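You operate a simulated robot arm through the tools that you are given. There is no shell and no other tool. Be economical: measure what you need, move in short steps, check, and stop when the job is done.

Carry out the task below with a simulated robot arm. There is one attempt and no reset: what you move stays moved.

TASK
Take the pink cloth from the top of the folding table and put it on the white water check card. Put the bottle marked "leaf water" from the bare end of the folding table in the blue-rim basket and the bottle that says "pink water" on the capping card. Take the green sill clip and leave it on top of the purple cold pack. Take the orange clip and leave it on the top of the trestle. Stack the white carton that says "29" from the top of the folding table on top of the white carton that says "75". Press the test button three times. Push the white screen shut. Put the tall carton from the top of the folding table on the blue card. The order is free. Set down upright: bottle, tall carton. The white screen goes anticlockwise seen from above, to its stop.
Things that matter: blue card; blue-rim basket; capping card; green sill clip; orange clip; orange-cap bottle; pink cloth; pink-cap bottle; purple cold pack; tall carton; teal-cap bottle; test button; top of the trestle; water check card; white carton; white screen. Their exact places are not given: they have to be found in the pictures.

It is judged by the outcome, as a careful person would: the job done as asked, and still so three seconds after it is handed in. It fails if anything else is knocked over, pushed out of place, dropped, spilled or broken. Flat cloth is picked up by pressing the open fingertips on it (5 to 10 N) and closing them slowly along it; thin cloth reads only 2 to 8 mm in the jaws.

THE ROBOT
A 6-joint arm with a two-finger gripper on a trunk, on a base that drives. Base frame: it is fixed to the floor where the robot stands at the start and does not move with it; the origin is under the middle of the robot, x ahead of it, y to its left, z up; the surface under the hand at the start is at about z = 740. Units: mm, rad, N and s.
With the tool pointing down near the work surface it reaches from about 340 to 840 mm from the robot's upright axis, wherever it stands. Its first joint turns from -2.897 to 2.897 rad. Places, roughly: blue card [500, 1000, 750]; blue-rim basket (26x25x17 cm) [700, -500, 800]; capping card [250, -500, 750]; green sill clip (3x3x8 cm) [600, -200, 800]; orange clip (3x4x8 cm) [900, -200, 800]; orange-cap bottle, pink-cap bottle, teal-cap bottl [500, -250, 750]; pink cloth (13x7x4 cm) [500, 0, 800]; purple cold pack (10x6x4 cm) [500, -200, 800]; tall carton [750, 1000, 750]; test button [600, 500, 800]; top of the trestle [1700, -1100, 600]; water check card [750, 0, 750]; white carton [750, 250, 750]; white screen [700, 500, 800]. Payload 2.45 kg.
The TCP is the grasp point between the finger pads, 20 mm short of the fingertips. In the tool frame z runs along the fingers and y along their closing line. Largest opening 140 mm; the body of the gripper starts 168 mm behind the TCP.
Orientation is that of the tool frame in the base frame, as a unit quaternion [x, y, z, w]. With the fingers straight down and closing along the base's y, the tool's x points along the base's -x, its y along +y and its z along -z.

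THE INTERFACE
- The arm moves only by the tool nudge_tool. Its arguments are lists of equal length, an entry for each row: "slide": the shift along the base's x, y, z in mm, a list of three; "rotation": the turn, a rotation vector about the base's x, y, z in rad, a list of three; "hand": the gripper command, from -1 (fully open) to 1 (shut), values between in proportion. In form: {"slide": [[dx, dy, dz], ...], "rotation": [[rx, ry, rz], ...], "hand": [hand, ...]}. A call has 1 to 12 rows; each row is the pose to reach, as a shift and turn from the pose commanded when the call began. Rows are played at 5 a second. More than 50 mm and 0.15 rad between two rows, or a gripper value outside its range, and nothing of the call is played. A pose out of reach is approached as far as the arm can. The call stops where the force on the tool passes 40 N (or 10 N more than at its start, if that is more) or the arm is blocked; 0.2 s more then pass. Each finger travels about 45 mm/s and halts on what it meets, pressing with about 21 N; the grip force reading is that of the motor and also rises with nothing between the fingers. The clock runs only during rows and for 0.2 s after the last one: add rows that repeat a pose to give the fingers time. The reply holds the time, the measured pose of the TCP, the force on the tool along the base axes, the opening and the grip force, in the units named above and with some noise, with the torque about the TCP (base axes, N m) and any sound that the robot's microphone picked up.
- Cameras (640 x 400 px; columns grow to the right, rows downward): "scene" is now at [77.9, 121.3, 1820.8]; the picture's right is [-0.22, -0.98, 0.00], its down [-0.85, 0.19, -0.50] and it looks along [0.49, -0.11, -0.87] (base axes); focal length 248 px, centre (320, 200). "wrist" rides on the gripper at [78, 11, -209] in the tool frame; the picture's right is [-0.14, 0.99, 0.00], its down [-0.92, -0.13, -0.37] and it looks along [-0.37, -0.05, 0.93] (tool axes); focal length 280 px, centre (320, 200).
- snapshot(camera): a new picture of that camera. No time passes.
- move_column(by): slides the trunk up (or, below 0, down) by that many mm; the arm and the scene camera ride with it, the base frame stays. It gives what a move gives, with no picture.
- base_move(legs): drives the robot by 1 to 6 legs, each [ahead, left, turn to the left] in mm, mm and rad, along the robot's own axes; the way and the turn of a leg run together, so that a leg with both is an arc; at most 1500 mm and 3.142 rad a leg. The arm and the cameras ride along, it lands a little off, and it stops where it bumps. It gives what a move gives.
- turn_head(pan, tilt): turns the head with the scene camera to pan (to the left, within 2.496 rad either way) and tilt (down, from -0.506 to 1.204), counted from straight ahead of the robot. It gives what a move gives.
- locate(camera, pixels): for up to 12 pixels [column, row] of the newest picture of that camera ("zoom" is the newest enlarged one), the place [x, y, z] in the base frame of the surface seen there, good to about 2 mm, but the place of the scene camera against the robot may be out by one fixed shift of up to 18 mm in any direction. No time passes.
- zoom(camera, box): a new picture of the part [left, top, right, bottom] of that camera's present view, enlarged. No time passes.
- hand_in(): hands the job in; it is judged then, once.

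Keep the steps short. Do not move on a guess: measure, check each grasp and each placing, and mend mistakes. In all there are 322 turns and 206 pictures (those below and enlarged ones count). Leave the gripper open and the arm clear of the work at the hand-in unless told otherwise, and finish with a single line.

The tools are called after "Call:" by a JSON object that holds its "api" and its "payload". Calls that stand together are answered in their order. nudge_tool: Moves the arm, as the interface text tells. Its arguments: {"type":"object","properties":{"slide":{"type":"array"},"rotation":{"type":"array"},"hand":{"type":"array"}},"required":["slide","rotation","hand"]} The other tools are called the same way: move_column (by) slides the trunk up or down; base_move (legs) drives the base; turn_head (pan, tilt) turns the head that bears the scene camera; snapshot (camera) takes a picture; locate (camera, pixels) gives the place of the surface under pixels of a picture; zoom (camera, box) takes an enlarged picture of a part of a camera's view; hand_in () hands the job in.

At the start:

```text
time_s: 0.0
position: [581.6, -49.8, 1207.9]
orientation: [0.0, 1.0, 0.001, -0.001]
contact_force: [0.1, -0.2, 0.7]
wrist_torque: [0.01, -0.01, -0.01]
gripper_width: 139.9
gripper_force: 0.1
trunk travel left (down, up): [-100.0, 130.0]
robot x, y, heading: [-1.1, -2.3, -0.002]
head pan, tilt: [-0.218, 1.047]
```

scene: 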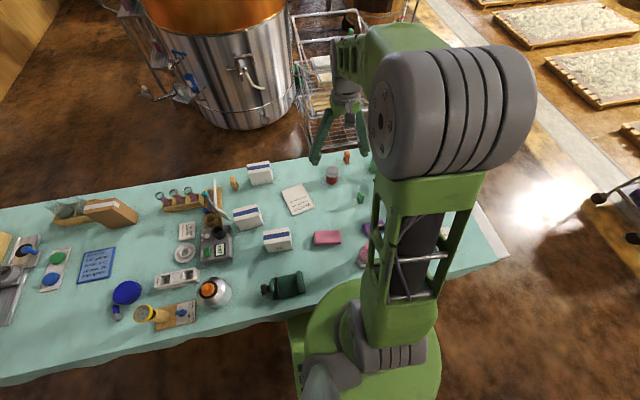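
wrist: 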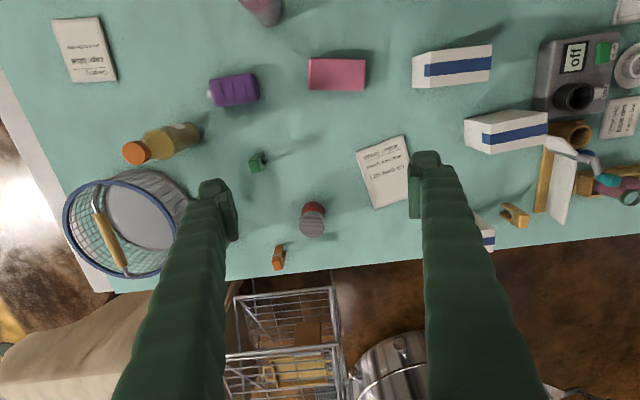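

I see the table, with most items in the wrist view. I'll zoom in for the details.

Call:
{"api": "zoom", "payload": {"camera": "wrist", "box": [0, 0, 320, 200]}}

Call:
{"api": "zoom", "payload": {"camera": "wrist", "box": [340, 0, 640, 250]}}

Call:
{"api": "zoom", "payload": {"camera": "scene", "box": [0, 150, 240, 300]}}

Call:
{"api": "locate", "payload": {"camera": "wrist", "pixels": [[337, 75], [233, 90], [170, 140], [256, 160], [278, 258], [385, 170], [452, 55], [505, 122], [311, 212], [85, 50], [262, 8], [140, 210]]}}

```text
2.00 times, centred on (160, 100) of wrist
```

zoom: 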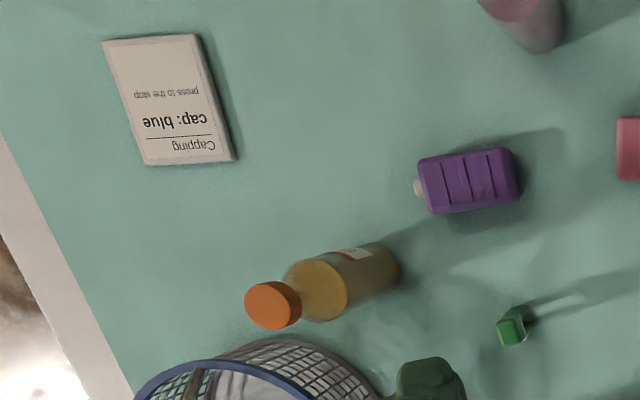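

```text
1.60 times, centred on (490, 125) of wrist
```

zoom: 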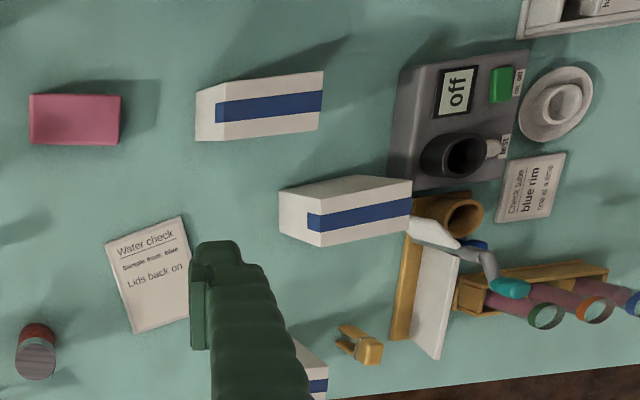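

```text
2.67 times, centred on (120, 225) of scene
```

zoom: 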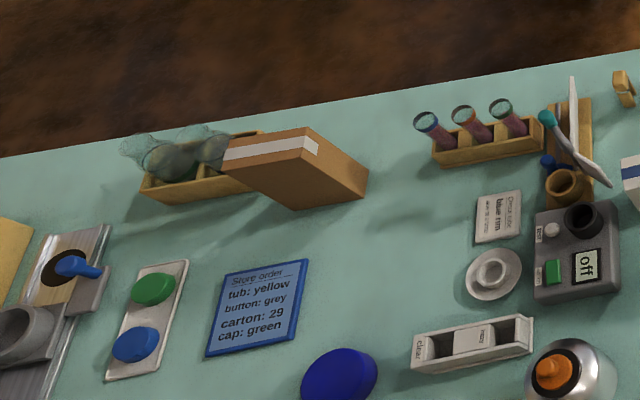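

```text
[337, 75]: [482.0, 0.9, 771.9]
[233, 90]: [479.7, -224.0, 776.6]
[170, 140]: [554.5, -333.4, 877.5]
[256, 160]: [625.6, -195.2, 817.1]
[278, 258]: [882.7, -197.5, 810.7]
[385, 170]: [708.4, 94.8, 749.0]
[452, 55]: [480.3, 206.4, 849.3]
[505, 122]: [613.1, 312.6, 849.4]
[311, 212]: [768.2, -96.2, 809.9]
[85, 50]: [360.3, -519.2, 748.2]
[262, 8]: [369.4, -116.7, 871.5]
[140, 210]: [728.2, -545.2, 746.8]
```

Call:
{"api": "turn_head", "payload": {"pan": -0.9, "tilt": 0.9}}

Call:
{"api": "snapshot", "payload": {"camera": "scene"}}

Call:
{"api": "turn_head", "payload": {"pan": 0.7, "tilt": 0.9}}

Call:
{"api": "snapshot", "payload": {"camera": "scene"}}

```text
time_s: 1.1
position: [580.2, -49.3, 1208.0]
orientation: [0.0, 1.0, 0.0, 0.0]
contact_force: [-0.2, 0.1, -1.0]
wrist_torque: [0.0, -0.02, -0.03]
gripper_width: 140.2
gripper_force: 0.1
trunk travel left (down, up): [-100.0, 130.0]
robot x, y, heading: [-1.6, 0.5, 0.003]
head pan, tilt: [-0.901, 0.901]
```

```text
200 pictures are left
```

scene: 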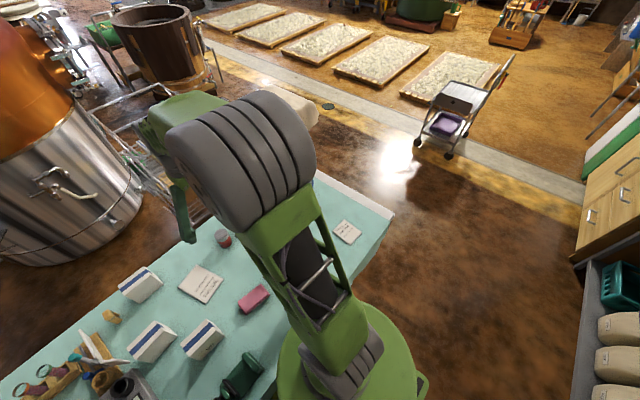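

```text
time_s: 2.7
position: [579.9, -49.6, 1207.8]
orientation: [0.0, 1.0, 0.001, 0.0]
contact_force: [0.1, -0.4, -0.1]
wrist_torque: [0.0, 0.01, -0.01]
gripper_width: 140.1
gripper_force: 0.1
trunk travel left (down, up): [-100.0, 130.0]
robot x, y, heading: [3.0, -3.6, -0.001]
head pan, tilt: [0.7, 0.901]
```

```text
199 pictures are left
```

scene: 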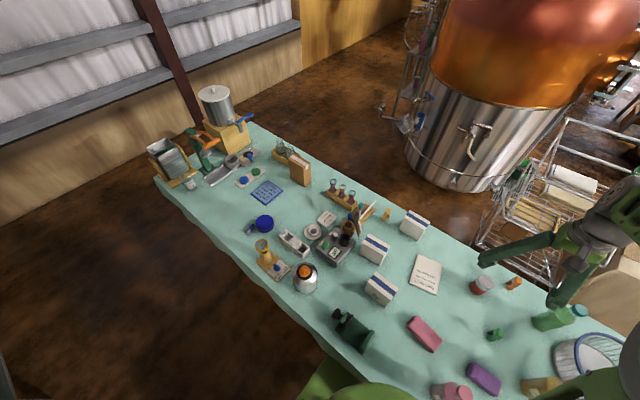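

Call:
{"api": "zoom", "payload": {"camera": "scene", "box": [400, 240, 640, 400]}}

Call:
{"api": "zoom", "payload": {"camera": "scene", "box": [140, 100, 340, 230]}}

Call:
{"api": "zoom", "payload": {"camera": "scene", "box": [290, 180, 440, 310]}}

```text
2.50 times, centred on (520, 320) of scene
```

zoom: 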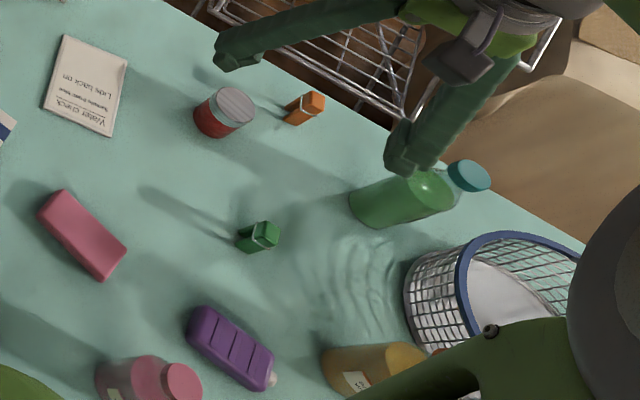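

```text
3.08 times, centred on (240, 165) of scene
```

zoom: 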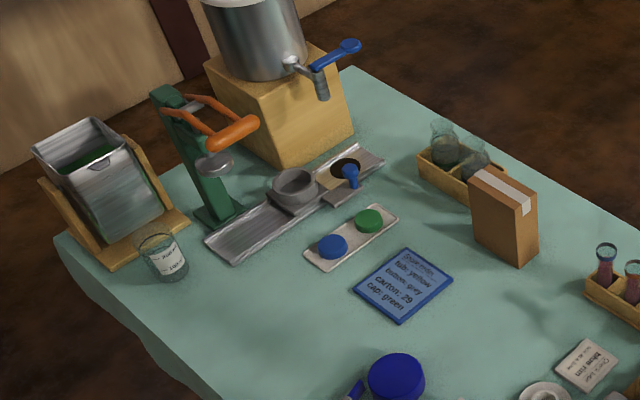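

```text
3.08 times, centred on (365, 245) of scene
```

zoom: 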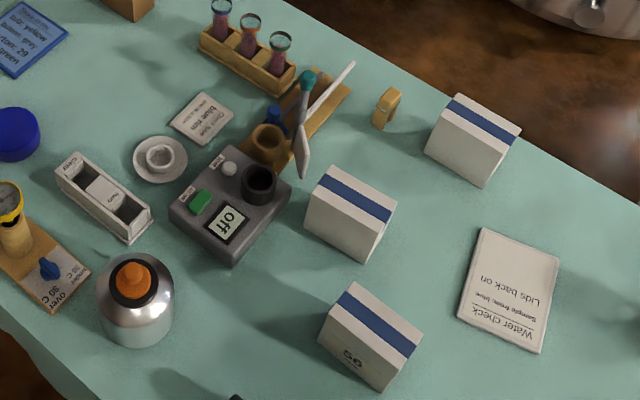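

Labels need a clearer view: I'll swing the hand left (high) and tilt it forward, then look from both cameras.

Call:
{"api": "nudge_tool", "payload": {"slide": [[-10, 45, 0], [-20, 90, 0], [-30, 135, 0], [-40, 180, 0], [-50, 225, 0], [-60, 270, 0], [-80, 310, 0], [-100, 350, 0], [-120, 390, 0]], "rotation": [[0, -0.05, 0], [0, -0.1, 0], [0, -0.15, 0], [0, -0.2, 0], [0, -0.25, 0], [0, -0.3, 0], [0, -0.35, 0], [0, -0.4, 0], [0, -0.45, 0]], "hand": [-1, -1, -1, -1, -1, -1, -1, -1, -1]}}

Call:
{"api": "turn_head", "payload": {"pan": -0.45, "tilt": 1.1}}

Call:
{"api": "snapshot", "payload": {"camera": "scene"}}

Call:
{"api": "snapshot", "payload": {"camera": "wrist"}}

```text
time_s: 4.7
position: [459.2, 339.9, 1207.7]
orientation: [0.001, 0.975, 0.0, 0.224]
contact_force: [0.0, -0.9, -0.6]
wrist_torque: [-0.02, 0.02, -0.03]
gripper_width: 140.0
gripper_force: 0.1
trunk travel left (down, up): [-100.0, 130.0]
robot x, y, heading: [0.4, 2.7, 0.001]
head pan, tilt: [0.7, 0.901]
```

```text
time_s: 6.1
position: [460.1, 340.3, 1208.1]
orientation: [0.0, 0.975, 0.0, 0.223]
contact_force: [0.4, 0.0, -0.2]
wrist_torque: [0.02, 0.02, -0.06]
gripper_width: 140.0
gripper_force: 0.1
trunk travel left (down, up): [-100.0, 130.0]
robot x, y, heading: [1.7, 0.1, -0.002]
head pan, tilt: [-0.45, 1.1]
```

```text
195 pictures are left
```

scene: 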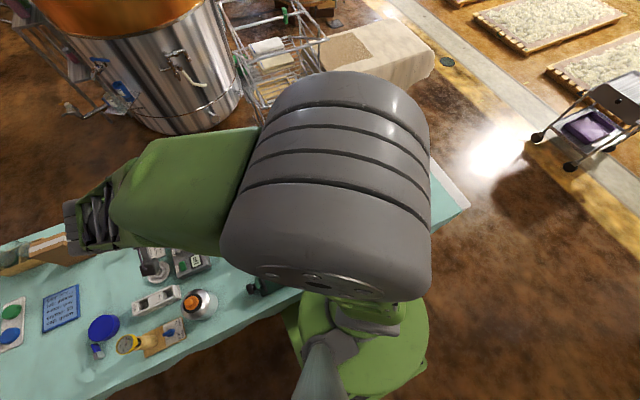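

```text
194 pictures are left
```

wrist: 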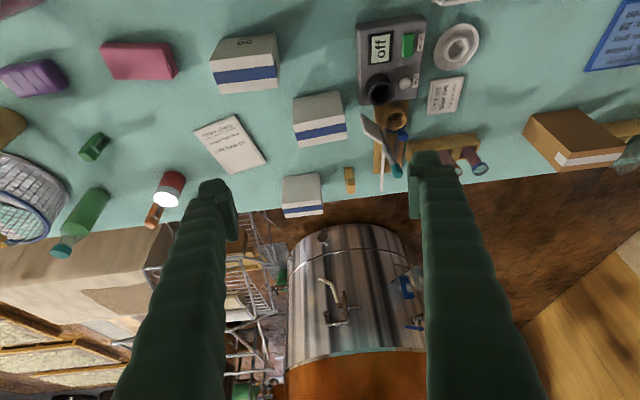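

Call:
{"api": "zoom", "payload": {"camera": "wrist", "box": [180, 0, 500, 200]}}

Call:
{"api": "locate", "payload": {"camera": "wrist", "pixels": [[245, 45], [317, 105], [301, 180], [349, 178], [410, 42], [390, 55], [378, 165], [393, 130], [90, 210], [575, 135], [400, 85], [110, 310]]}}

Call:
{"api": "locate", "payload": {"camera": "scene", "pixels": [[345, 48], [390, 50], [420, 65], [340, 65], [405, 30]]}}

Call:
{"api": "zoom", "payload": {"camera": "scene", "box": [220, 0, 450, 130]}}

```text
2.00 times, centred on (340, 100) of wrist
```

zoom: 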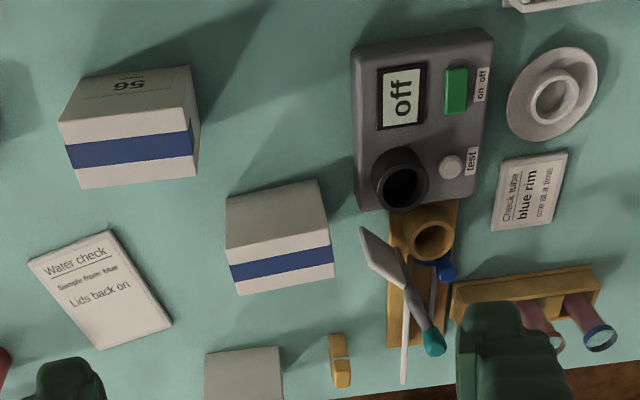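

```text
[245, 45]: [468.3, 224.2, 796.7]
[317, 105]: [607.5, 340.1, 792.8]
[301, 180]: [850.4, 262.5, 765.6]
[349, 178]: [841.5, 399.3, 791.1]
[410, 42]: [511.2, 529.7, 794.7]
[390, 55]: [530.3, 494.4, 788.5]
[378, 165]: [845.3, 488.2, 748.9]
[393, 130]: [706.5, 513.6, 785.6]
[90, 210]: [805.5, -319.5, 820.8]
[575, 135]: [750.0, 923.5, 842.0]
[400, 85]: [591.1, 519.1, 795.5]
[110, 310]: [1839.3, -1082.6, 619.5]
```

```text
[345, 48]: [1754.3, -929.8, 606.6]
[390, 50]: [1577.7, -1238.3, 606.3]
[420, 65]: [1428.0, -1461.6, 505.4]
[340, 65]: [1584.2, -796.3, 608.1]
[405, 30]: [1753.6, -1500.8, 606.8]
```

```text
2.78 times, centred on (335, 65) of scene
```

zoom: 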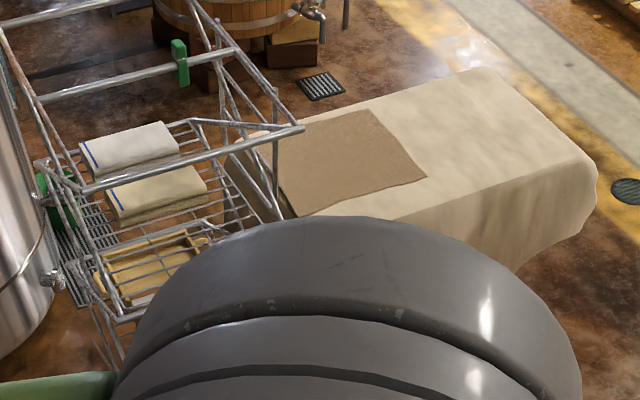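

Call:
{"api": "zoom", "payload": {"camera": "wrist", "box": [200, 25, 290, 80]}}

Call:
{"api": "zoom", "payload": {"camera": "wrist", "box": [500, 60, 640, 200]}}

```text
7.11 times, centred on (245, 52) of wrist
```

zoom: 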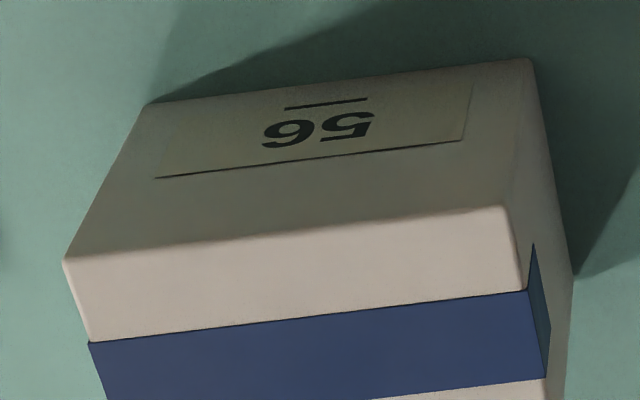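

```text
2.86 times, centred on (570, 130) of wrist
```

zoom: 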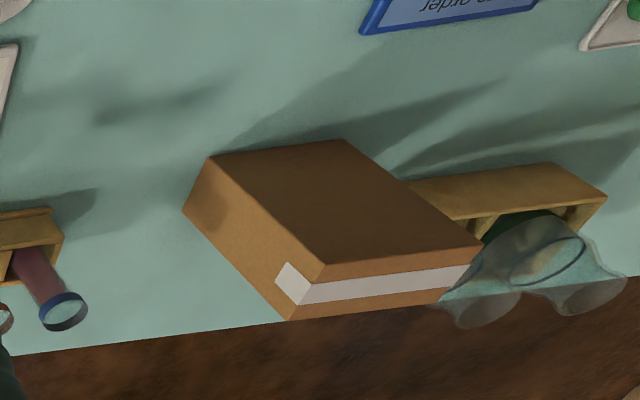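

I need upright views of the carton fronts. I'll swing the arm further left, out of the scene camera's view of the right half.

Call:
{"api": "nudge_tool", "payload": {"slide": [[-30, 40, 0], [-65, 75, 0], [-100, 110, 0], [-135, 145, 0], [-170, 180, 0], [-205, 215, 0], [-240, 245, 0], [-275, 270, 0], [-310, 290, 0]], "rotation": [[0, 0.05, 0.08], [0, 0.1, 0.16], [0, 0.15, 0.24], [0, 0.2, 0.32], [0, 0.25, 0.4], [0, 0.3, 0.48], [0, 0.35, 0.56], [0, 0.4, 0.64], [0, 0.45, 0.7]], "hand": [-1, -1, -1, -1, -1, -1, -1, -1, -1]}}

Call:
{"api": "turn_head", "payload": {"pan": -0.3, "tilt": 1.0}}

Call:
{"api": "snapshot", "payload": {"camera": "scene"}}

Call:
{"api": "snapshot", "payload": {"camera": "wrist"}}

```text
time_s: 8.1
position: [149.1, 630.9, 1207.6]
orientation: [-0.332, 0.94, 0.076, -0.009]
contact_force: [-0.5, 0.3, -0.2]
wrist_torque: [-0.03, -0.01, -0.02]
gripper_width: 140.1
gripper_force: 0.1
trunk travel left (down, up): [-100.0, 130.0]
robot x, y, heading: [2.5, -1.4, -0.0]
head pan, tilt: [-0.45, 1.1]
```

```text
time_s: 8.8
position: [149.8, 629.2, 1207.6]
orientation: [-0.332, 0.94, 0.075, -0.009]
contact_force: [0.6, -0.9, -0.7]
wrist_torque: [-0.03, 0.02, 0.0]
gripper_width: 139.9
gripper_force: 0.2
trunk travel left (down, up): [-100.0, 130.0]
robot x, y, heading: [-0.8, -1.2, -0.006]
head pan, tilt: [-0.3, 1.0]
```

```text
189 pictures are left
```

scene: 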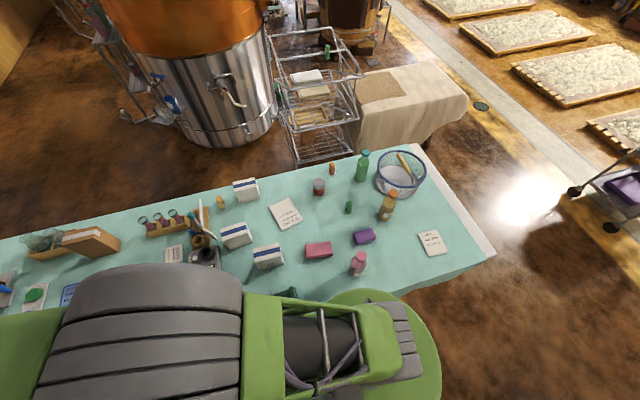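

```text
188 pictures are left
```

wrist: 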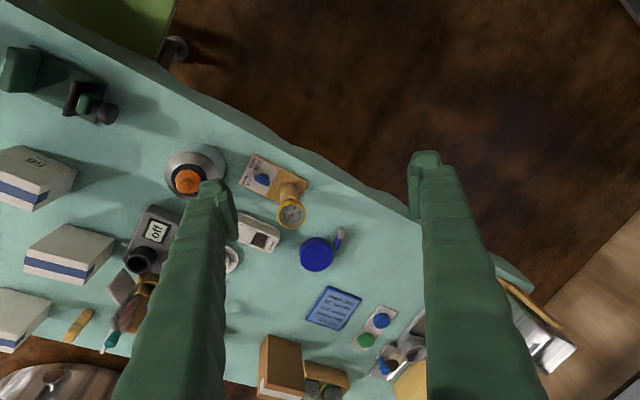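

Great, the scene view is clear now. Zoom on the cartons, bottles, and the screen.

Call:
{"api": "zoom", "payload": {"camera": "scene", "box": [215, 170, 305, 275]}}

Call:
{"api": "zoom", "payload": {"camera": "scene", "box": [330, 140, 460, 285]}}

Call:
{"api": "locate", "payload": {"camera": "scene", "pixels": [[317, 246], [363, 234], [348, 204], [332, 164], [433, 240], [364, 154], [391, 195], [359, 254], [401, 180], [240, 185], [286, 213], [380, 85]]}}

```text
3.81 times, centred on (260, 222) of scene
```

zoom: 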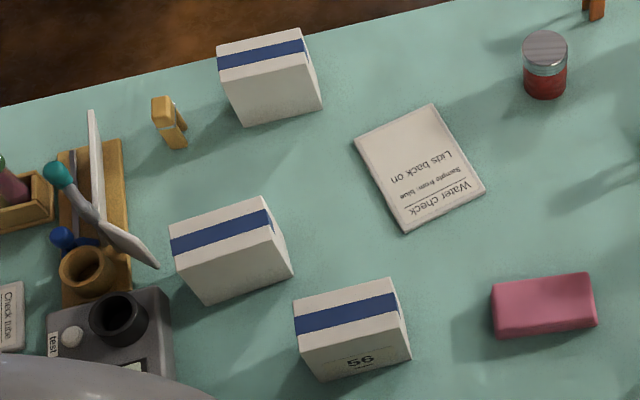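

```text
2.76 times, centred on (395, 212) of scene
```

zoom: 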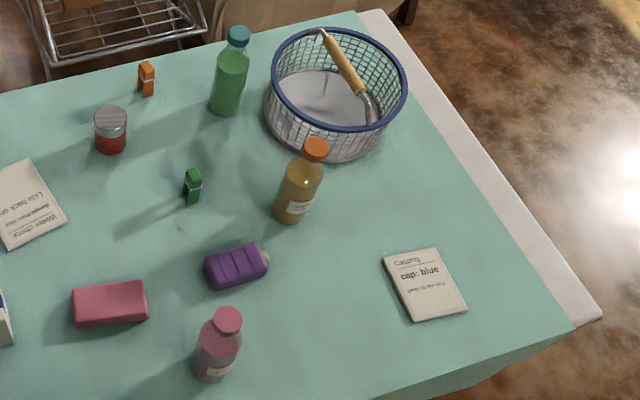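

```text
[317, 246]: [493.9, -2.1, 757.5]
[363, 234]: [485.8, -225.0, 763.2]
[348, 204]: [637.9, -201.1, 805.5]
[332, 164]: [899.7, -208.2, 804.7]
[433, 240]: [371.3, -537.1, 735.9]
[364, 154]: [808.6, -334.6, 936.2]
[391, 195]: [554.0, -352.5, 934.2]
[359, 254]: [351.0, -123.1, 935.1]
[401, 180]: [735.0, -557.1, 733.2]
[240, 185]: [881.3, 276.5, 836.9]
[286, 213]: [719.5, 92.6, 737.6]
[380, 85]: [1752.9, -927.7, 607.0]
```

Call:
{"api": "zoom", "payload": {"camera": "scene", "box": [250, 238, 290, 272]}}

Call:
{"api": "zoom", "payload": {"camera": "scene", "box": [345, 140, 405, 285]}}

Call:
{"api": "zoom", "payload": {"camera": "scene", "box": [215, 170, 265, 255]}}

```text
11.76 times, centred on (270, 255) of scene
```

zoom: 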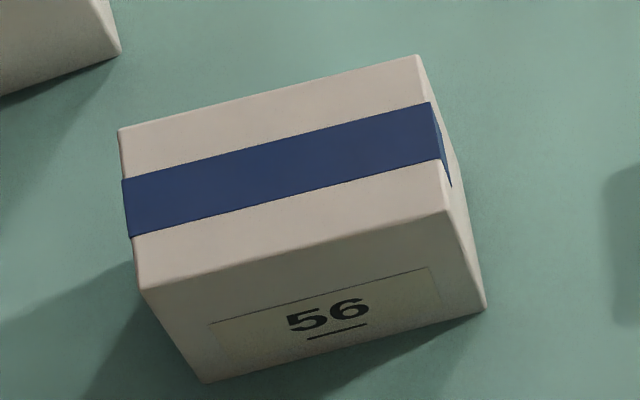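

```text
2.76 times, centred on (375, 212) of scene
```

zoom: 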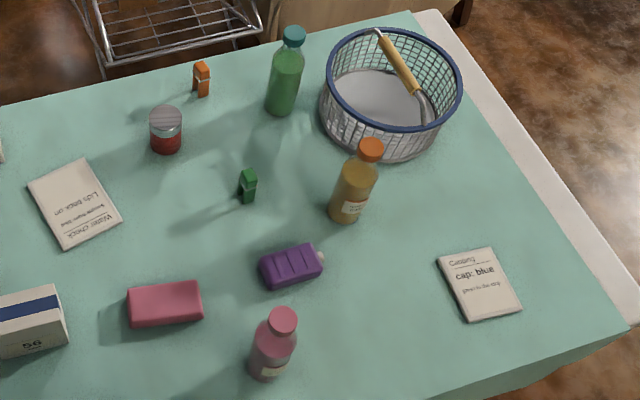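

```text
4.71 times, centred on (240, 212) of scene
```

zoom: 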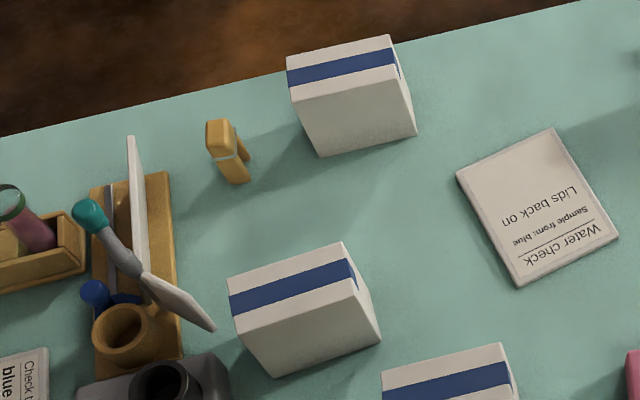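

Call:
{"api": "zoom", "payload": {"camera": "scene", "box": [370, 180, 405, 225]}}

Call:
{"api": "zoom", "payload": {"camera": "scene", "box": [340, 245, 375, 285]}}

Call:
{"api": "zoom", "payload": {"camera": "scene", "box": [345, 140, 380, 190]}}

```text
8.89 times, centred on (388, 202) of scene
```

zoom: 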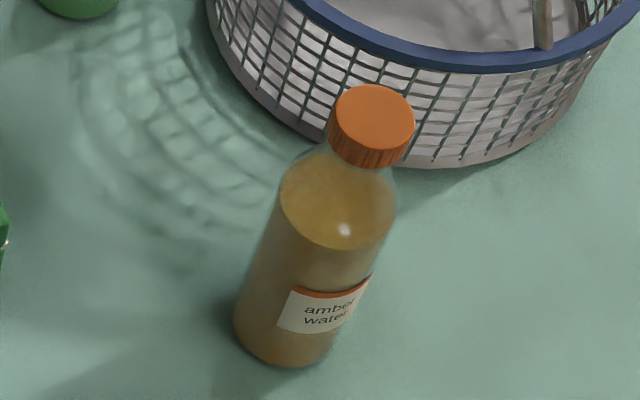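

```text
10.00 times, centred on (358, 265) of scene
```

zoom: 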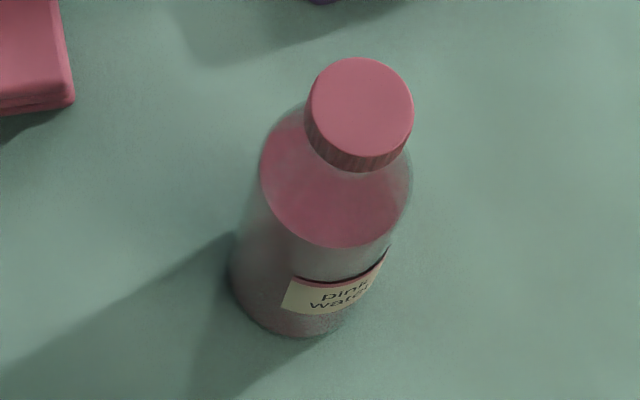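

```text
8.00 times, centred on (362, 165) of scene
```

zoom: 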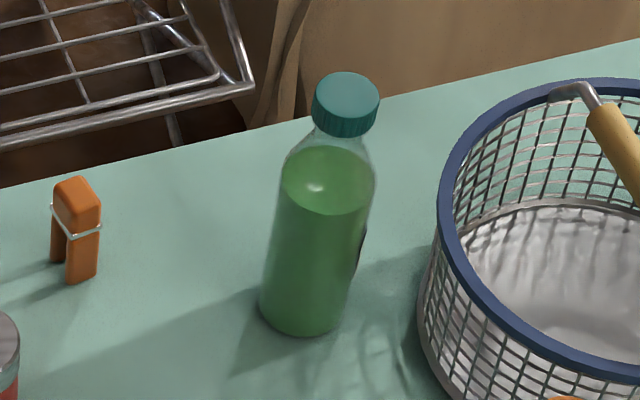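

Orange = "amber water", pink-cap = "pink water", so teal-cap is "leaf water". The near carton says 56, a distractor. Next I bring the hand back to the front and shift the base right so the basket is in reach.

Call:
{"api": "nudge_tool", "payload": {"slide": [[40, -35, 0], [80, -70, 0], [120, -110, 0], [160, -150, 0], [195, -190, 0], [225, -235, 0], [250, -280, 0], [270, -325, 0], [280, -370, 0], [290, -420, 0], [300, -470, 0], [300, -520, 0]], "rotation": [[0, 0, -0.06], [0, 0, -0.12], [0, 0, -0.18], [0, 0, -0.24], [0, 0, -0.3], [0, 0, -0.36], [0, 0, -0.42], [0, 0, -0.48], [0, 0, -0.54], [0, 0, -0.6], [0, 0, -0.65], [0, 0, -0.7]], "hand": [-1, -1, -1, -1, -1, -1, -1, -1, -1, -1, -1, -1]}}

Call:
{"api": "base_move", "payload": {"legs": [[0, -230, 0]]}}

Call:
{"api": "snapshot", "payload": {"camera": "wrist"}}

Call:
{"api": "snapshot", "payload": {"camera": "scene"}}

```text
refused: row 1 steps farther than a row can; nothing moved
```

```text
time_s: 11.4
position: [150.8, 406.2, 1208.8]
orientation: [-0.329, 0.941, 0.076, -0.01]
contact_force: [-0.1, 0.0, -0.2]
wrist_torque: [0.01, -0.01, -0.03]
gripper_width: 139.8
gripper_force: 0.1
trunk travel left (down, up): [-100.0, 130.0]
robot x, y, heading: [-1.7, -218.0, -0.001]
head pan, tilt: [-0.3, 1.0]
```

```text
179 pictures are left
```

wrist: 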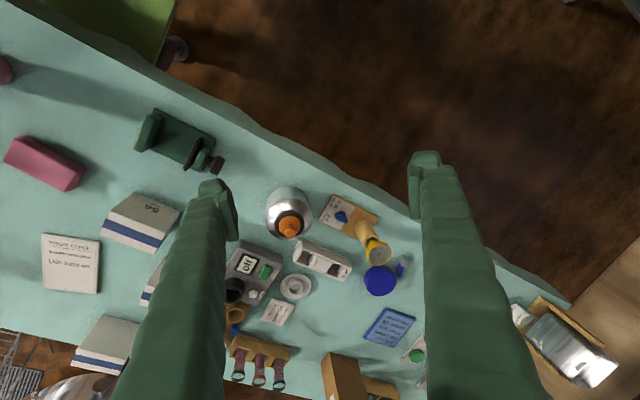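

```text
178 pictures are left
```

scene: 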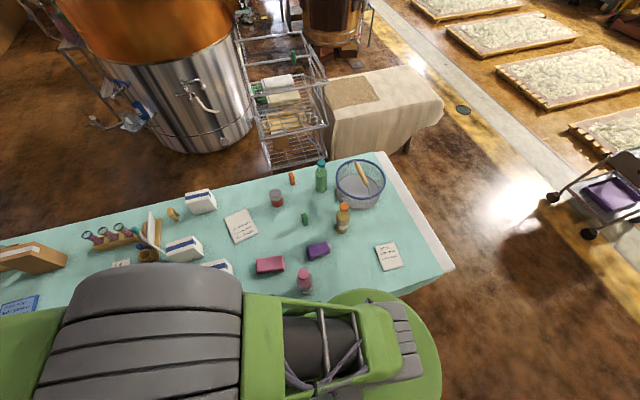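

Base moved right ~218 mm. Now bring the hand over the pink bottle's area, straight down.

Call:
{"api": "nudge_tool", "payload": {"slide": [[20, -44, 0], [40, -88, 0], [60, -132, 0], [80, -176, 0], [100, -220, 0], [120, -264, 0], [140, -308, 0], [165, -350, 0], [190, -390, 0], [215, -432, 0], [235, -476, 0], [249, -522, 0]], "rotation": [[-0.013, -0.0015, -0.057], [-0.026, -0.003, -0.113], [-0.039, -0.0045, -0.17], [-0.052, -0.006, -0.226], [-0.065, -0.0075, -0.283], [-0.078, -0.009, -0.34], [-0.09, -0.0105, -0.396], [-0.103, -0.012, -0.453], [-0.116, -0.0135, -0.509], [-0.129, -0.015, -0.566], [-0.142, -0.0165, -0.622], [-0.155, -0.018, -0.679]], "hand": [-1, -1, -1, -1, -1, -1, -1, -1, -1, -1, -1, -1]}}

Call:
{"api": "snapshot", "payload": {"camera": "wrist"}}

```text
time_s: 14.0
position: [404.1, -116.9, 1208.0]
orientation: [0.003, 1.0, -0.001, 0.0]
contact_force: [0.8, -0.4, 0.1]
wrist_torque: [0.03, 0.01, 0.04]
gripper_width: 140.1
gripper_force: 0.0
trunk travel left (down, up): [-100.0, 130.0]
robot x, y, heading: [-5.2, -223.7, -0.004]
head pan, tilt: [-0.3, 1.0]
```

```text
177 pictures are left
```

wrist: 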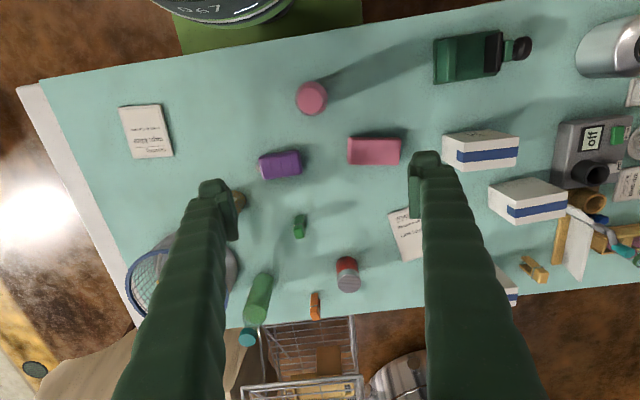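

Call:
{"api": "locate", "payload": {"camera": "wrist", "pixels": [[311, 99], [301, 98], [321, 98], [311, 88], [311, 110], [375, 152], [350, 140], [399, 162], [145, 130], [280, 165], [300, 222], [262, 15]]}}

Call:
{"api": "zoom", "payload": {"camera": "wrist", "box": [240, 70, 420, 250]}}

```text
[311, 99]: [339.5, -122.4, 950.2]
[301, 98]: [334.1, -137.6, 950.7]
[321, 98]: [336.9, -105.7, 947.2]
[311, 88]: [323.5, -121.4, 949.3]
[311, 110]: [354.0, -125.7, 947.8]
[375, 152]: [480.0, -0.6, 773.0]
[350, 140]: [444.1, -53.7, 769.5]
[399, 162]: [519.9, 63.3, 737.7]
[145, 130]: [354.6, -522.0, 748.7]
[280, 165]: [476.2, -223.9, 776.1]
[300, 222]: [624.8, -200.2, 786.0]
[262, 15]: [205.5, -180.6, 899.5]
```

```text
2.22 times, centred on (330, 160) of wrist
```

zoom: 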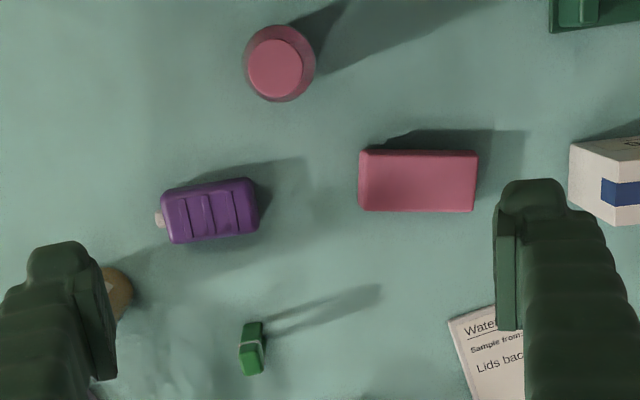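

Pink cap centre at (338,-122), top 949. Move above, then descend to grip the body at z≈835.

Call:
{"api": "nudge_tool", "payload": {"slide": [[-40, -3, -25], [-66, -5, -60], [-66, -5, -110], [-66, -5, -160], [-66, -5, -200], [-66, -5, -200]], "rotation": [[0, 0, 0], [0, 0, 0], [0, 0, 0], [0, 0, 0], [0, 0, 0], [0, 0, 0]], "hand": [-1, -1, -1, -1, -1, -1]}}

Call:
{"api": "snapshot", "payload": {"camera": "wrist"}}

```text
time_s: 15.4
position: [353.5, -112.9, 1010.0]
orientation: [0.004, 1.0, -0.001, -0.001]
contact_force: [0.0, -0.2, -0.4]
wrist_torque: [0.0, 0.02, 0.05]
gripper_width: 140.1
gripper_force: 0.0
out of reach, approached as far as the arm can: row 4, 5, 6
trunk travel left (down, up): [-100.0, 130.0]
robot x, y, heading: [0.9, -223.7, -0.004]
head pan, tilt: [-0.3, 1.0]
```

```text
175 pictures are left
```

wrist: 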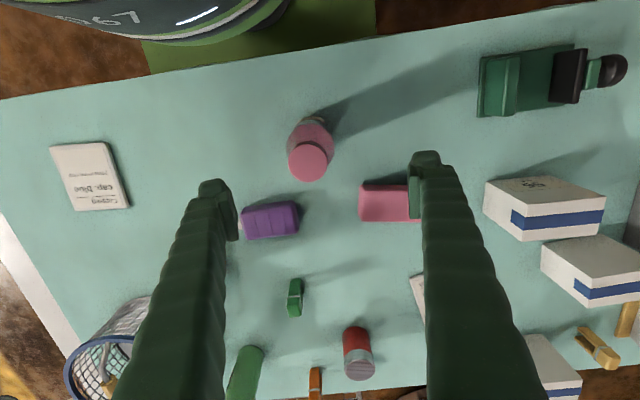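

Too close to the robot's axis. I'll shift the base further right to gain distance.

Call:
{"api": "base_move", "payload": {"legs": [[-20, -130, 0]]}}

Call:
{"api": "nudge_tool", "payload": {"slide": [[0, 40, 0], [0, 80, 0], [0, 120, 0], [0, 135, 0], [0, 135, 0]], "rotation": [[0, 0, 0], [0, 0, 0], [0, 0, 0], [0, 0, 0], [0, 0, 0]], "hand": [-1, -1, -1, -1, -1]}}

Call:
{"api": "snapshot", "payload": {"camera": "wrist"}}

```text
time_s: 17.1
position: [331.3, -224.1, 1008.8]
orientation: [-0.002, 1.0, -0.002, -0.002]
contact_force: [-0.6, 0.2, -0.5]
wrist_torque: [-0.04, 0.0, -0.01]
gripper_width: 139.8
gripper_force: 0.0
trunk travel left (down, up): [-100.0, 130.0]
robot x, y, heading: [-20.7, -334.1, 0.008]
head pan, tilt: [-0.3, 1.0]
stopped in leg 1: the robot was blocked; the commanded pose is now the measured one
```

```text
time_s: 18.3
position: [331.0, -88.7, 1011.0]
orientation: [-0.002, 1.0, -0.001, -0.002]
contact_force: [0.3, -0.3, -0.4]
wrist_torque: [-0.01, -0.01, -0.02]
gripper_width: 140.1
gripper_force: 0.0
trunk travel left (down, up): [-100.0, 130.0]
robot x, y, heading: [-22.0, -340.9, 0.009]
head pan, tilt: [-0.3, 1.0]
```

```text
174 pictures are left
```

wrist: 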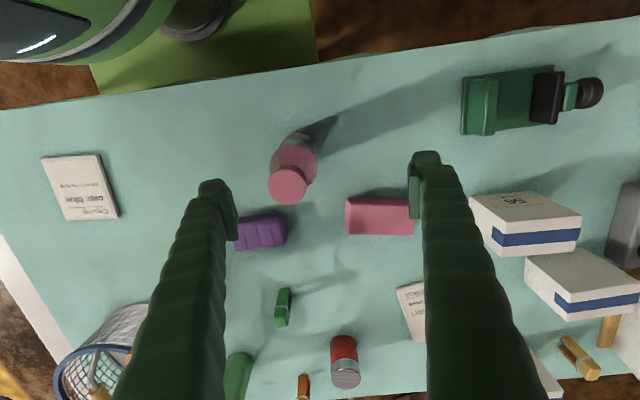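

It reports being blocked; I'll check around the base with the scene camera.

Call:
{"api": "turn_head", "payload": {"pan": -1.3, "tilt": 1.15}}

Call:
{"api": "snapshot", "payload": {"camera": "scene"}}

Call:
{"api": "locate", "payload": {"camera": "wrist", "pixels": [[288, 187], [293, 155], [220, 80], [150, 95], [300, 62], [276, 187], [301, 187]]}}

```text
time_s: 19.6
position: [330.5, -88.5, 1009.8]
orientation: [-0.002, 1.0, -0.001, -0.002]
contact_force: [-0.5, -0.1, -0.7]
wrist_torque: [-0.02, 0.03, 0.0]
gripper_width: 139.7
gripper_force: 0.2
trunk travel left (down, up): [-100.0, 130.0]
robot x, y, heading: [-20.8, -338.3, 0.008]
head pan, tilt: [-1.3, 1.15]
```

```text
173 pictures are left
```

scene: 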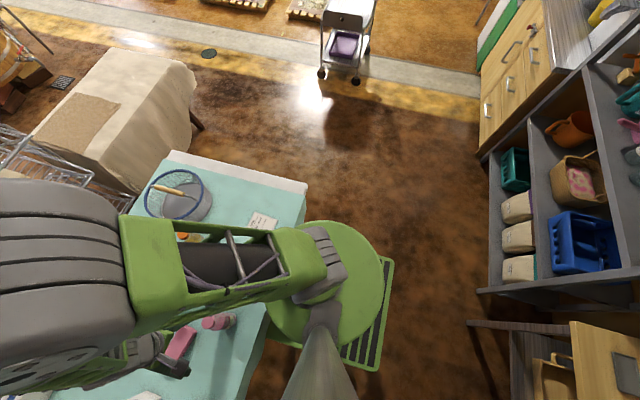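

```text
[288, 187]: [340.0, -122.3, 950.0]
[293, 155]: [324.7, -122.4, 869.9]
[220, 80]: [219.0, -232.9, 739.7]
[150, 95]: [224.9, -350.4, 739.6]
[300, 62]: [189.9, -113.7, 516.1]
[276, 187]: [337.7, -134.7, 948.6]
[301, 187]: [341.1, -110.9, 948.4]
```

The way is open except next to the table; the present stance is good. Align over the bottle (340,-122) and descend to z≈835.

Call:
{"api": "nudge_tool", "payload": {"slide": [[9, -34, 0], [9, -34, -45], [9, -34, -90], [9, -34, -135], [9, -34, -175], [9, -34, -175]], "rotation": [[0, 0, 0], [0, 0, 0], [0, 0, 0], [0, 0, 0], [0, 0, 0], [0, 0, 0]], "hand": [-1, -1, -1, -1, -1, -1]}}

Call:
{"api": "snapshot", "payload": {"camera": "wrist"}}

```text
time_s: 20.9
position: [338.6, -123.9, 833.8]
orientation: [-0.001, 1.0, -0.001, -0.002]
contact_force: [-0.1, 0.3, 0.0]
wrist_torque: [-0.05, -0.01, 0.02]
gripper_width: 139.7
gripper_force: 0.0
trunk travel left (down, up): [-100.0, 130.0]
robot x, y, heading: [-19.0, -336.6, 0.005]
head pan, tilt: [-1.3, 1.15]
```

```text
172 pictures are left
```

wrist: 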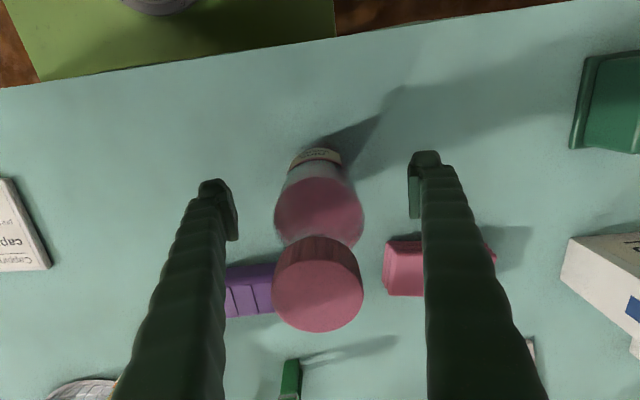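

Bottle is between the fingers. Close.

Call:
{"api": "nudge_tool", "payload": {"slide": [[0, 0, 0], [0, 0, 0], [0, 0, 0], [0, 0, 0], [0, 0, 0], [0, 0, 0]], "rotation": [[0, 0, 0], [0, 0, 0], [0, 0, 0], [0, 0, 0], [0, 0, 0], [0, 0, 0]], "hand": [-0.4, 0.0, 0.2, 0.4, 0.4, 0.4]}}

```text
time_s: 22.4
position: [337.5, -122.8, 833.4]
orientation: [-0.002, 1.0, -0.001, -0.001]
contact_force: [-0.2, -2.1, 2.9]
wrist_torque: [0.03, 0.01, -0.02]
gripper_width: 64.5
gripper_force: 21.1
trunk travel left (down, up): [-100.0, 130.0]
robot x, y, heading: [-20.0, -337.5, 0.011]
head pan, tilt: [-1.3, 1.15]
```

Held at 64.5 mm. Lift 60 and carry along an outward arc to the capping card.

Call:
{"api": "nudge_tool", "payload": {"slide": [[0, 0, 30], [0, 0, 70], [25, -40, 70], [50, -80, 70], [70, -120, 70], [75, -165, 70], [75, -210, 70], [70, -255, 70], [55, -300, 70], [40, -340, 70], [25, -380, 70], [17, -399, 70]], "rotation": [[0, 0, 0], [0, 0, 0], [0, 0, 0], [0, 0, 0], [0, 0, 0], [0, 0, 0], [0, 0, 0], [0, 0, 0], [0, 0, 0], [0, 0, 0], [0, 0, 0], [0, 0, 0]], "hand": [0.4, 0.4, 0.4, 0.4, 0.4, 0.4, 0.4, 0.4, 0.4, 0.4, 0.4, 0.4]}}

Call:
{"api": "snapshot", "payload": {"camera": "wrist"}}

```text
time_s: 24.9
position: [357.4, -521.2, 904.2]
orientation: [-0.002, 1.0, -0.001, -0.001]
contact_force: [0.6, -0.6, -5.3]
wrist_torque: [0.03, 0.0, 0.02]
gripper_width: 64.2
gripper_force: 20.6
trunk travel left (down, up): [-100.0, 130.0]
robot x, y, heading: [-17.0, -333.0, 0.005]
head pan, tilt: [-1.3, 1.15]
```

```text
171 pictures are left
```

wrist: 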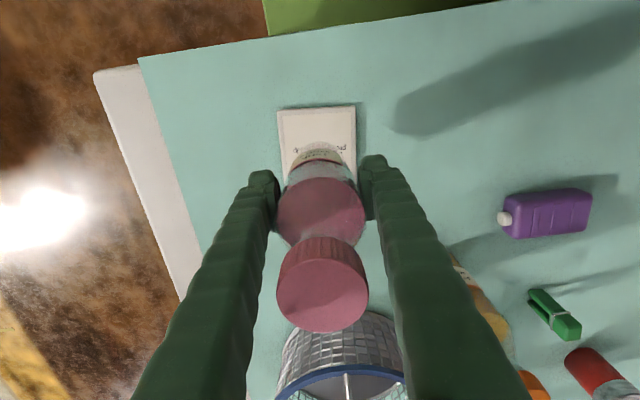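

Call:
{"api": "locate", "payload": {"camera": "wrist", "pixels": [[282, 113], [353, 109], [284, 172], [357, 150]]}}

```text
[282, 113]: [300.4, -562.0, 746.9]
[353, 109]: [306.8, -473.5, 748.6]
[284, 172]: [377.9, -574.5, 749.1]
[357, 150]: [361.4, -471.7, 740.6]
```

Card centre ≈ (355,-521), matches. Lower gently onto it.

Call:
{"api": "nudge_tool", "payload": {"slide": [[-2, 0, -30], [-2, 0, -50], [-2, 0, -57], [-2, 0, -60], [-2, 0, -62], [-2, 0, -62]], "rotation": [[0, 0, 0], [0, 0, 0], [0, 0, 0], [0, 0, 0], [0, 0, 0], [0, 0, 0]], "hand": [0.4, 0.4, 0.4, 0.4, 0.4, 0.4]}}

```text
time_s: 26.4
position: [355.7, -522.6, 842.6]
orientation: [-0.002, 1.0, -0.001, -0.003]
contact_force: [0.0, -1.7, 8.6]
wrist_torque: [0.12, 0.03, 0.01]
gripper_width: 64.3
gripper_force: 21.7
out of reach, approached as far as the arm can: row 3
trunk travel left (down, up): [-100.0, 130.0]
robot x, y, heading: [-21.1, -333.3, 0.006]
head pan, tilt: [-1.3, 1.15]
```

Seated (force up 8.6 N). Open and lift.

Call:
{"api": "nudge_tool", "payload": {"slide": [[0, 0, 1], [0, 0, 1], [0, 0, 1], [0, 0, 1], [0, 0, 1], [0, 0, 50], [0, 0, 100], [0, 0, 150], [0, 0, 200], [0, 0, 250]], "rotation": [[0, 0, 0], [0, 0, 0], [0, 0, 0], [0, 0, 0], [0, 0, 0], [0, 0, 0], [0, 0, 0], [0, 0, 0], [0, 0, 0], [0, 0, 0]], "hand": [0.1, 0.0, -0.3, -0.6, -1, -1, -1, -1, -1, -1]}}

Call:
{"api": "snapshot", "payload": {"camera": "wrist"}}

```text
time_s: 28.6
position: [356.0, -522.0, 1095.5]
orientation: [-0.001, 1.0, -0.001, -0.002]
contact_force: [-0.1, 0.5, 0.7]
wrist_torque: [-0.02, -0.01, 0.02]
gripper_width: 140.1
gripper_force: 0.1
trunk travel left (down, up): [-100.0, 130.0]
robot x, y, heading: [-17.0, -336.7, 0.007]
head pan, tilt: [-1.3, 1.15]
```

```text
170 pictures are left
```

wrist: 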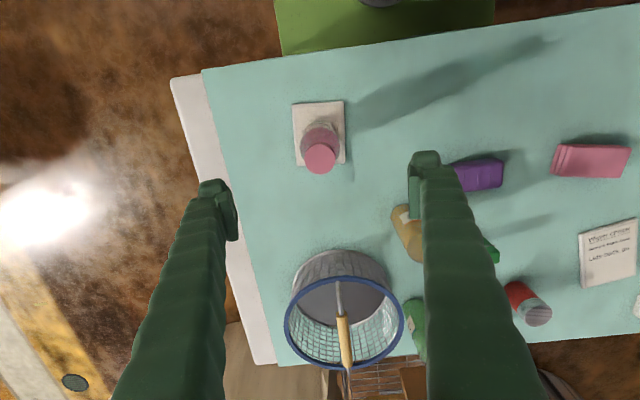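

Pink bottle stands on the card. Now measure the basket and its handle.

Call:
{"api": "zoom", "payload": {"camera": "wrist", "box": [270, 230, 430, 390]}}

Call:
{"api": "locate", "payload": {"camera": "wrist", "pixels": [[288, 315], [400, 318], [344, 369], [340, 278], [320, 300], [370, 305], [315, 330], [345, 320], [348, 350], [340, 285], [375, 330], [330, 262]]}}

```text
2.50 times, centred on (350, 310) of wrist
```

zoom: 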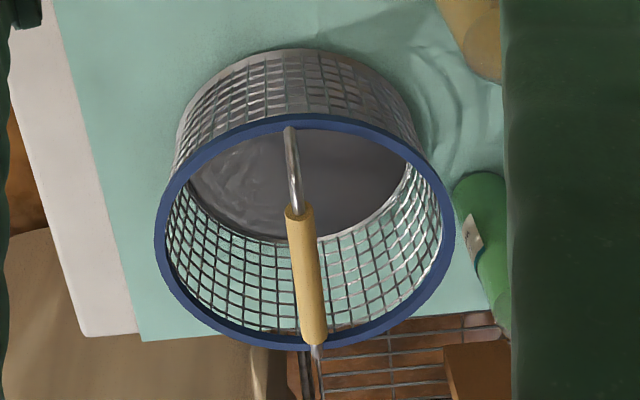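

```text
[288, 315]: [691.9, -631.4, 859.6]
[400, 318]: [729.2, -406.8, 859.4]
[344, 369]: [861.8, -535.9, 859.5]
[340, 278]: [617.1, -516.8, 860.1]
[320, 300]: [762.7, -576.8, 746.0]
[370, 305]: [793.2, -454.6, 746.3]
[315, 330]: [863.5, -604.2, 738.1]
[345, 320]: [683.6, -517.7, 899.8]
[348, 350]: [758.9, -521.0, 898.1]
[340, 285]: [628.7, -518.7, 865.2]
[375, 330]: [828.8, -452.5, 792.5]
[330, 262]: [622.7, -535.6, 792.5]
```

Basket: rim z 860, centre ≈(738,-519), handle bail along x over y≈-518. Bottle should go beside it at about (738,-457), with fingers closing along x. Turn the hand −90° and hover toward the teal bottle.

Call:
{"api": "nudge_tool", "payload": {"slide": [[28, 16, 8], [56, 32, 16], [84, 48, 24], [112, 64, 32], [140, 80, 40], [168, 96, 48], [196, 112, 55], [224, 128, 55], [252, 144, 55], [280, 160, 55], [300, 176, 55], [320, 192, 55]], "rotation": [[0, 0, -0.131], [0, 0, -0.262], [0, 0, -0.393], [0, 0, -0.524], [0, 0, -0.655], [0, 0, -0.786], [0, 0, -0.917], [0, 0, -1.048], [0, 0, -1.179], [0, 0, -1.31], [0, 0, -1.44], [0, 0, -1.571]], "hand": [-1, -1, -1, -1, -1, -1, -1, -1, -1, -1, -1, -1]}}

Call:
{"api": "snapshot", "payload": {"camera": "wrist"}}

```text
time_s: 31.1
position: [676.3, -330.7, 1146.6]
orientation: [0.706, 0.708, 0.0, -0.003]
contact_force: [0.3, 0.4, -0.3]
wrist_torque: [-0.01, 0.02, -0.04]
gripper_width: 139.8
gripper_force: 0.0
trunk travel left (down, up): [-100.0, 130.0]
robot x, y, heading: [-21.9, -339.0, 0.005]
head pan, tilt: [-1.3, 1.15]
```

```text
168 pictures are left
```

wrist: 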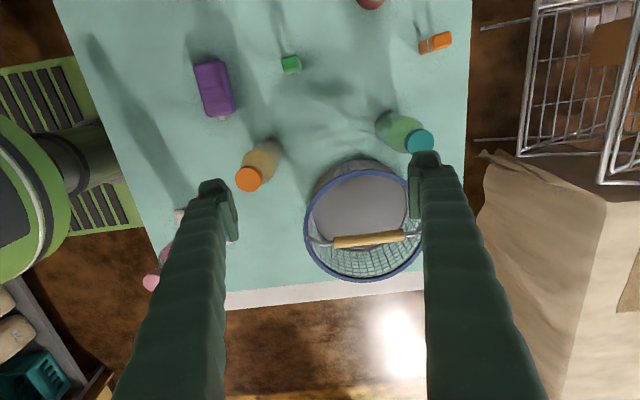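

Call:
{"api": "locate", "payload": {"camera": "wrist", "pixels": [[419, 138], [410, 137], [428, 138], [397, 122], [364, 172], [308, 220], [365, 279], [421, 235], [370, 241], [340, 240], [435, 43], [380, 205]]}}

Call:
{"api": "zoom", "payload": {"camera": "wrist", "box": [290, 100, 450, 290]}}

```text
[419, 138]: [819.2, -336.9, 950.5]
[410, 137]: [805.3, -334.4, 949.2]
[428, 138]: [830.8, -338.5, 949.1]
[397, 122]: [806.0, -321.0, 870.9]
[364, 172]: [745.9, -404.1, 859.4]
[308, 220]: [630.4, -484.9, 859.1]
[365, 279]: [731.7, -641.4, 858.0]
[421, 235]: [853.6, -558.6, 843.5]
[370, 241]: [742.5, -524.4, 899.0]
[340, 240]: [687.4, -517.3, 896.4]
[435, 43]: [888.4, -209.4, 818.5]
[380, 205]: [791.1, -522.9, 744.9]
```

```text
2.11 times, centred on (370, 195) of wrist
```

zoom: 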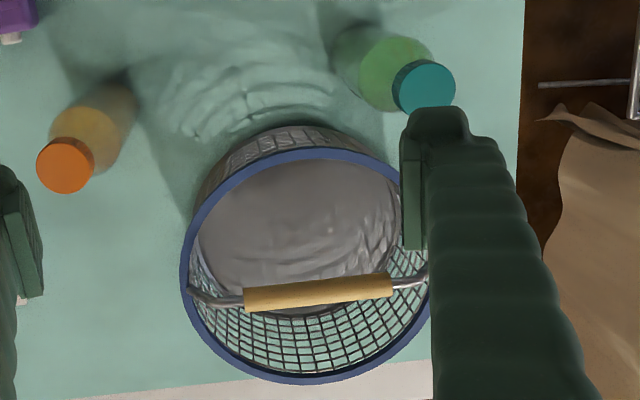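

Teal cap ≈ (819,-337,950). Move above it and look again.

Call:
{"api": "nudge_tool", "payload": {"slide": [[35, -1, -30], [70, -2, -60], [105, -4, -90], [139, -6, -115], [139, -6, -125], [139, -6, -125]], "rotation": [[0, 0, 0], [0, 0, 0], [0, 0, 0], [0, 0, 0], [0, 0, 0], [0, 0, 0]], "hand": [-1, -1, -1, -1, -1, -1]}}

Call:
{"api": "snapshot", "payload": {"camera": "wrist"}}

```text
time_s: 32.5
position: [813.0, -335.0, 1022.9]
orientation: [0.706, 0.708, 0.001, -0.002]
contact_force: [-0.7, 0.6, 0.0]
wrist_torque: [-0.02, -0.02, -0.03]
gripper_width: 140.1
gripper_force: 0.0
trunk travel left (down, up): [-100.0, 130.0]
robot x, y, heading: [-17.1, -340.2, 0.006]
head pan, tilt: [-1.3, 1.15]
```

```text
166 pictures are left
```

wrist: 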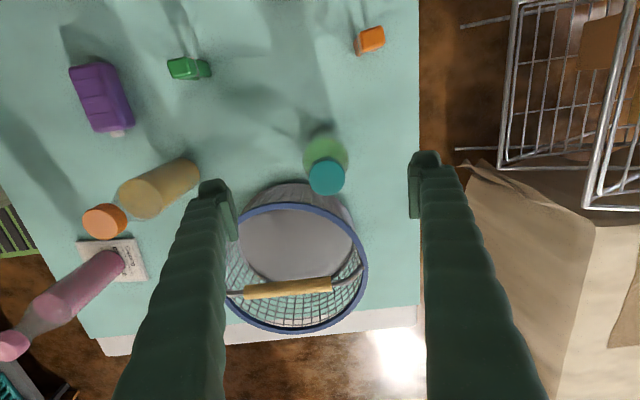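

Call:
{"api": "locate", "payload": {"camera": "wrist", "pixels": [[327, 174], [313, 175], [341, 175], [327, 160], [327, 188], [322, 140], [295, 207], [370, 40], [260, 291], [320, 285]]}}

```text
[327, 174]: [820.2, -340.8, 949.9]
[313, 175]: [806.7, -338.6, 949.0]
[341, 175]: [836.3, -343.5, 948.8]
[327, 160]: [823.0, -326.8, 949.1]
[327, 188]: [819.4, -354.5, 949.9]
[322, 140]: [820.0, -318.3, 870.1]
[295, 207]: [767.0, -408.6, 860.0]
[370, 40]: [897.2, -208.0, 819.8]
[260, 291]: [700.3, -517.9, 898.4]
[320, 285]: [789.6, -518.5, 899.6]
```

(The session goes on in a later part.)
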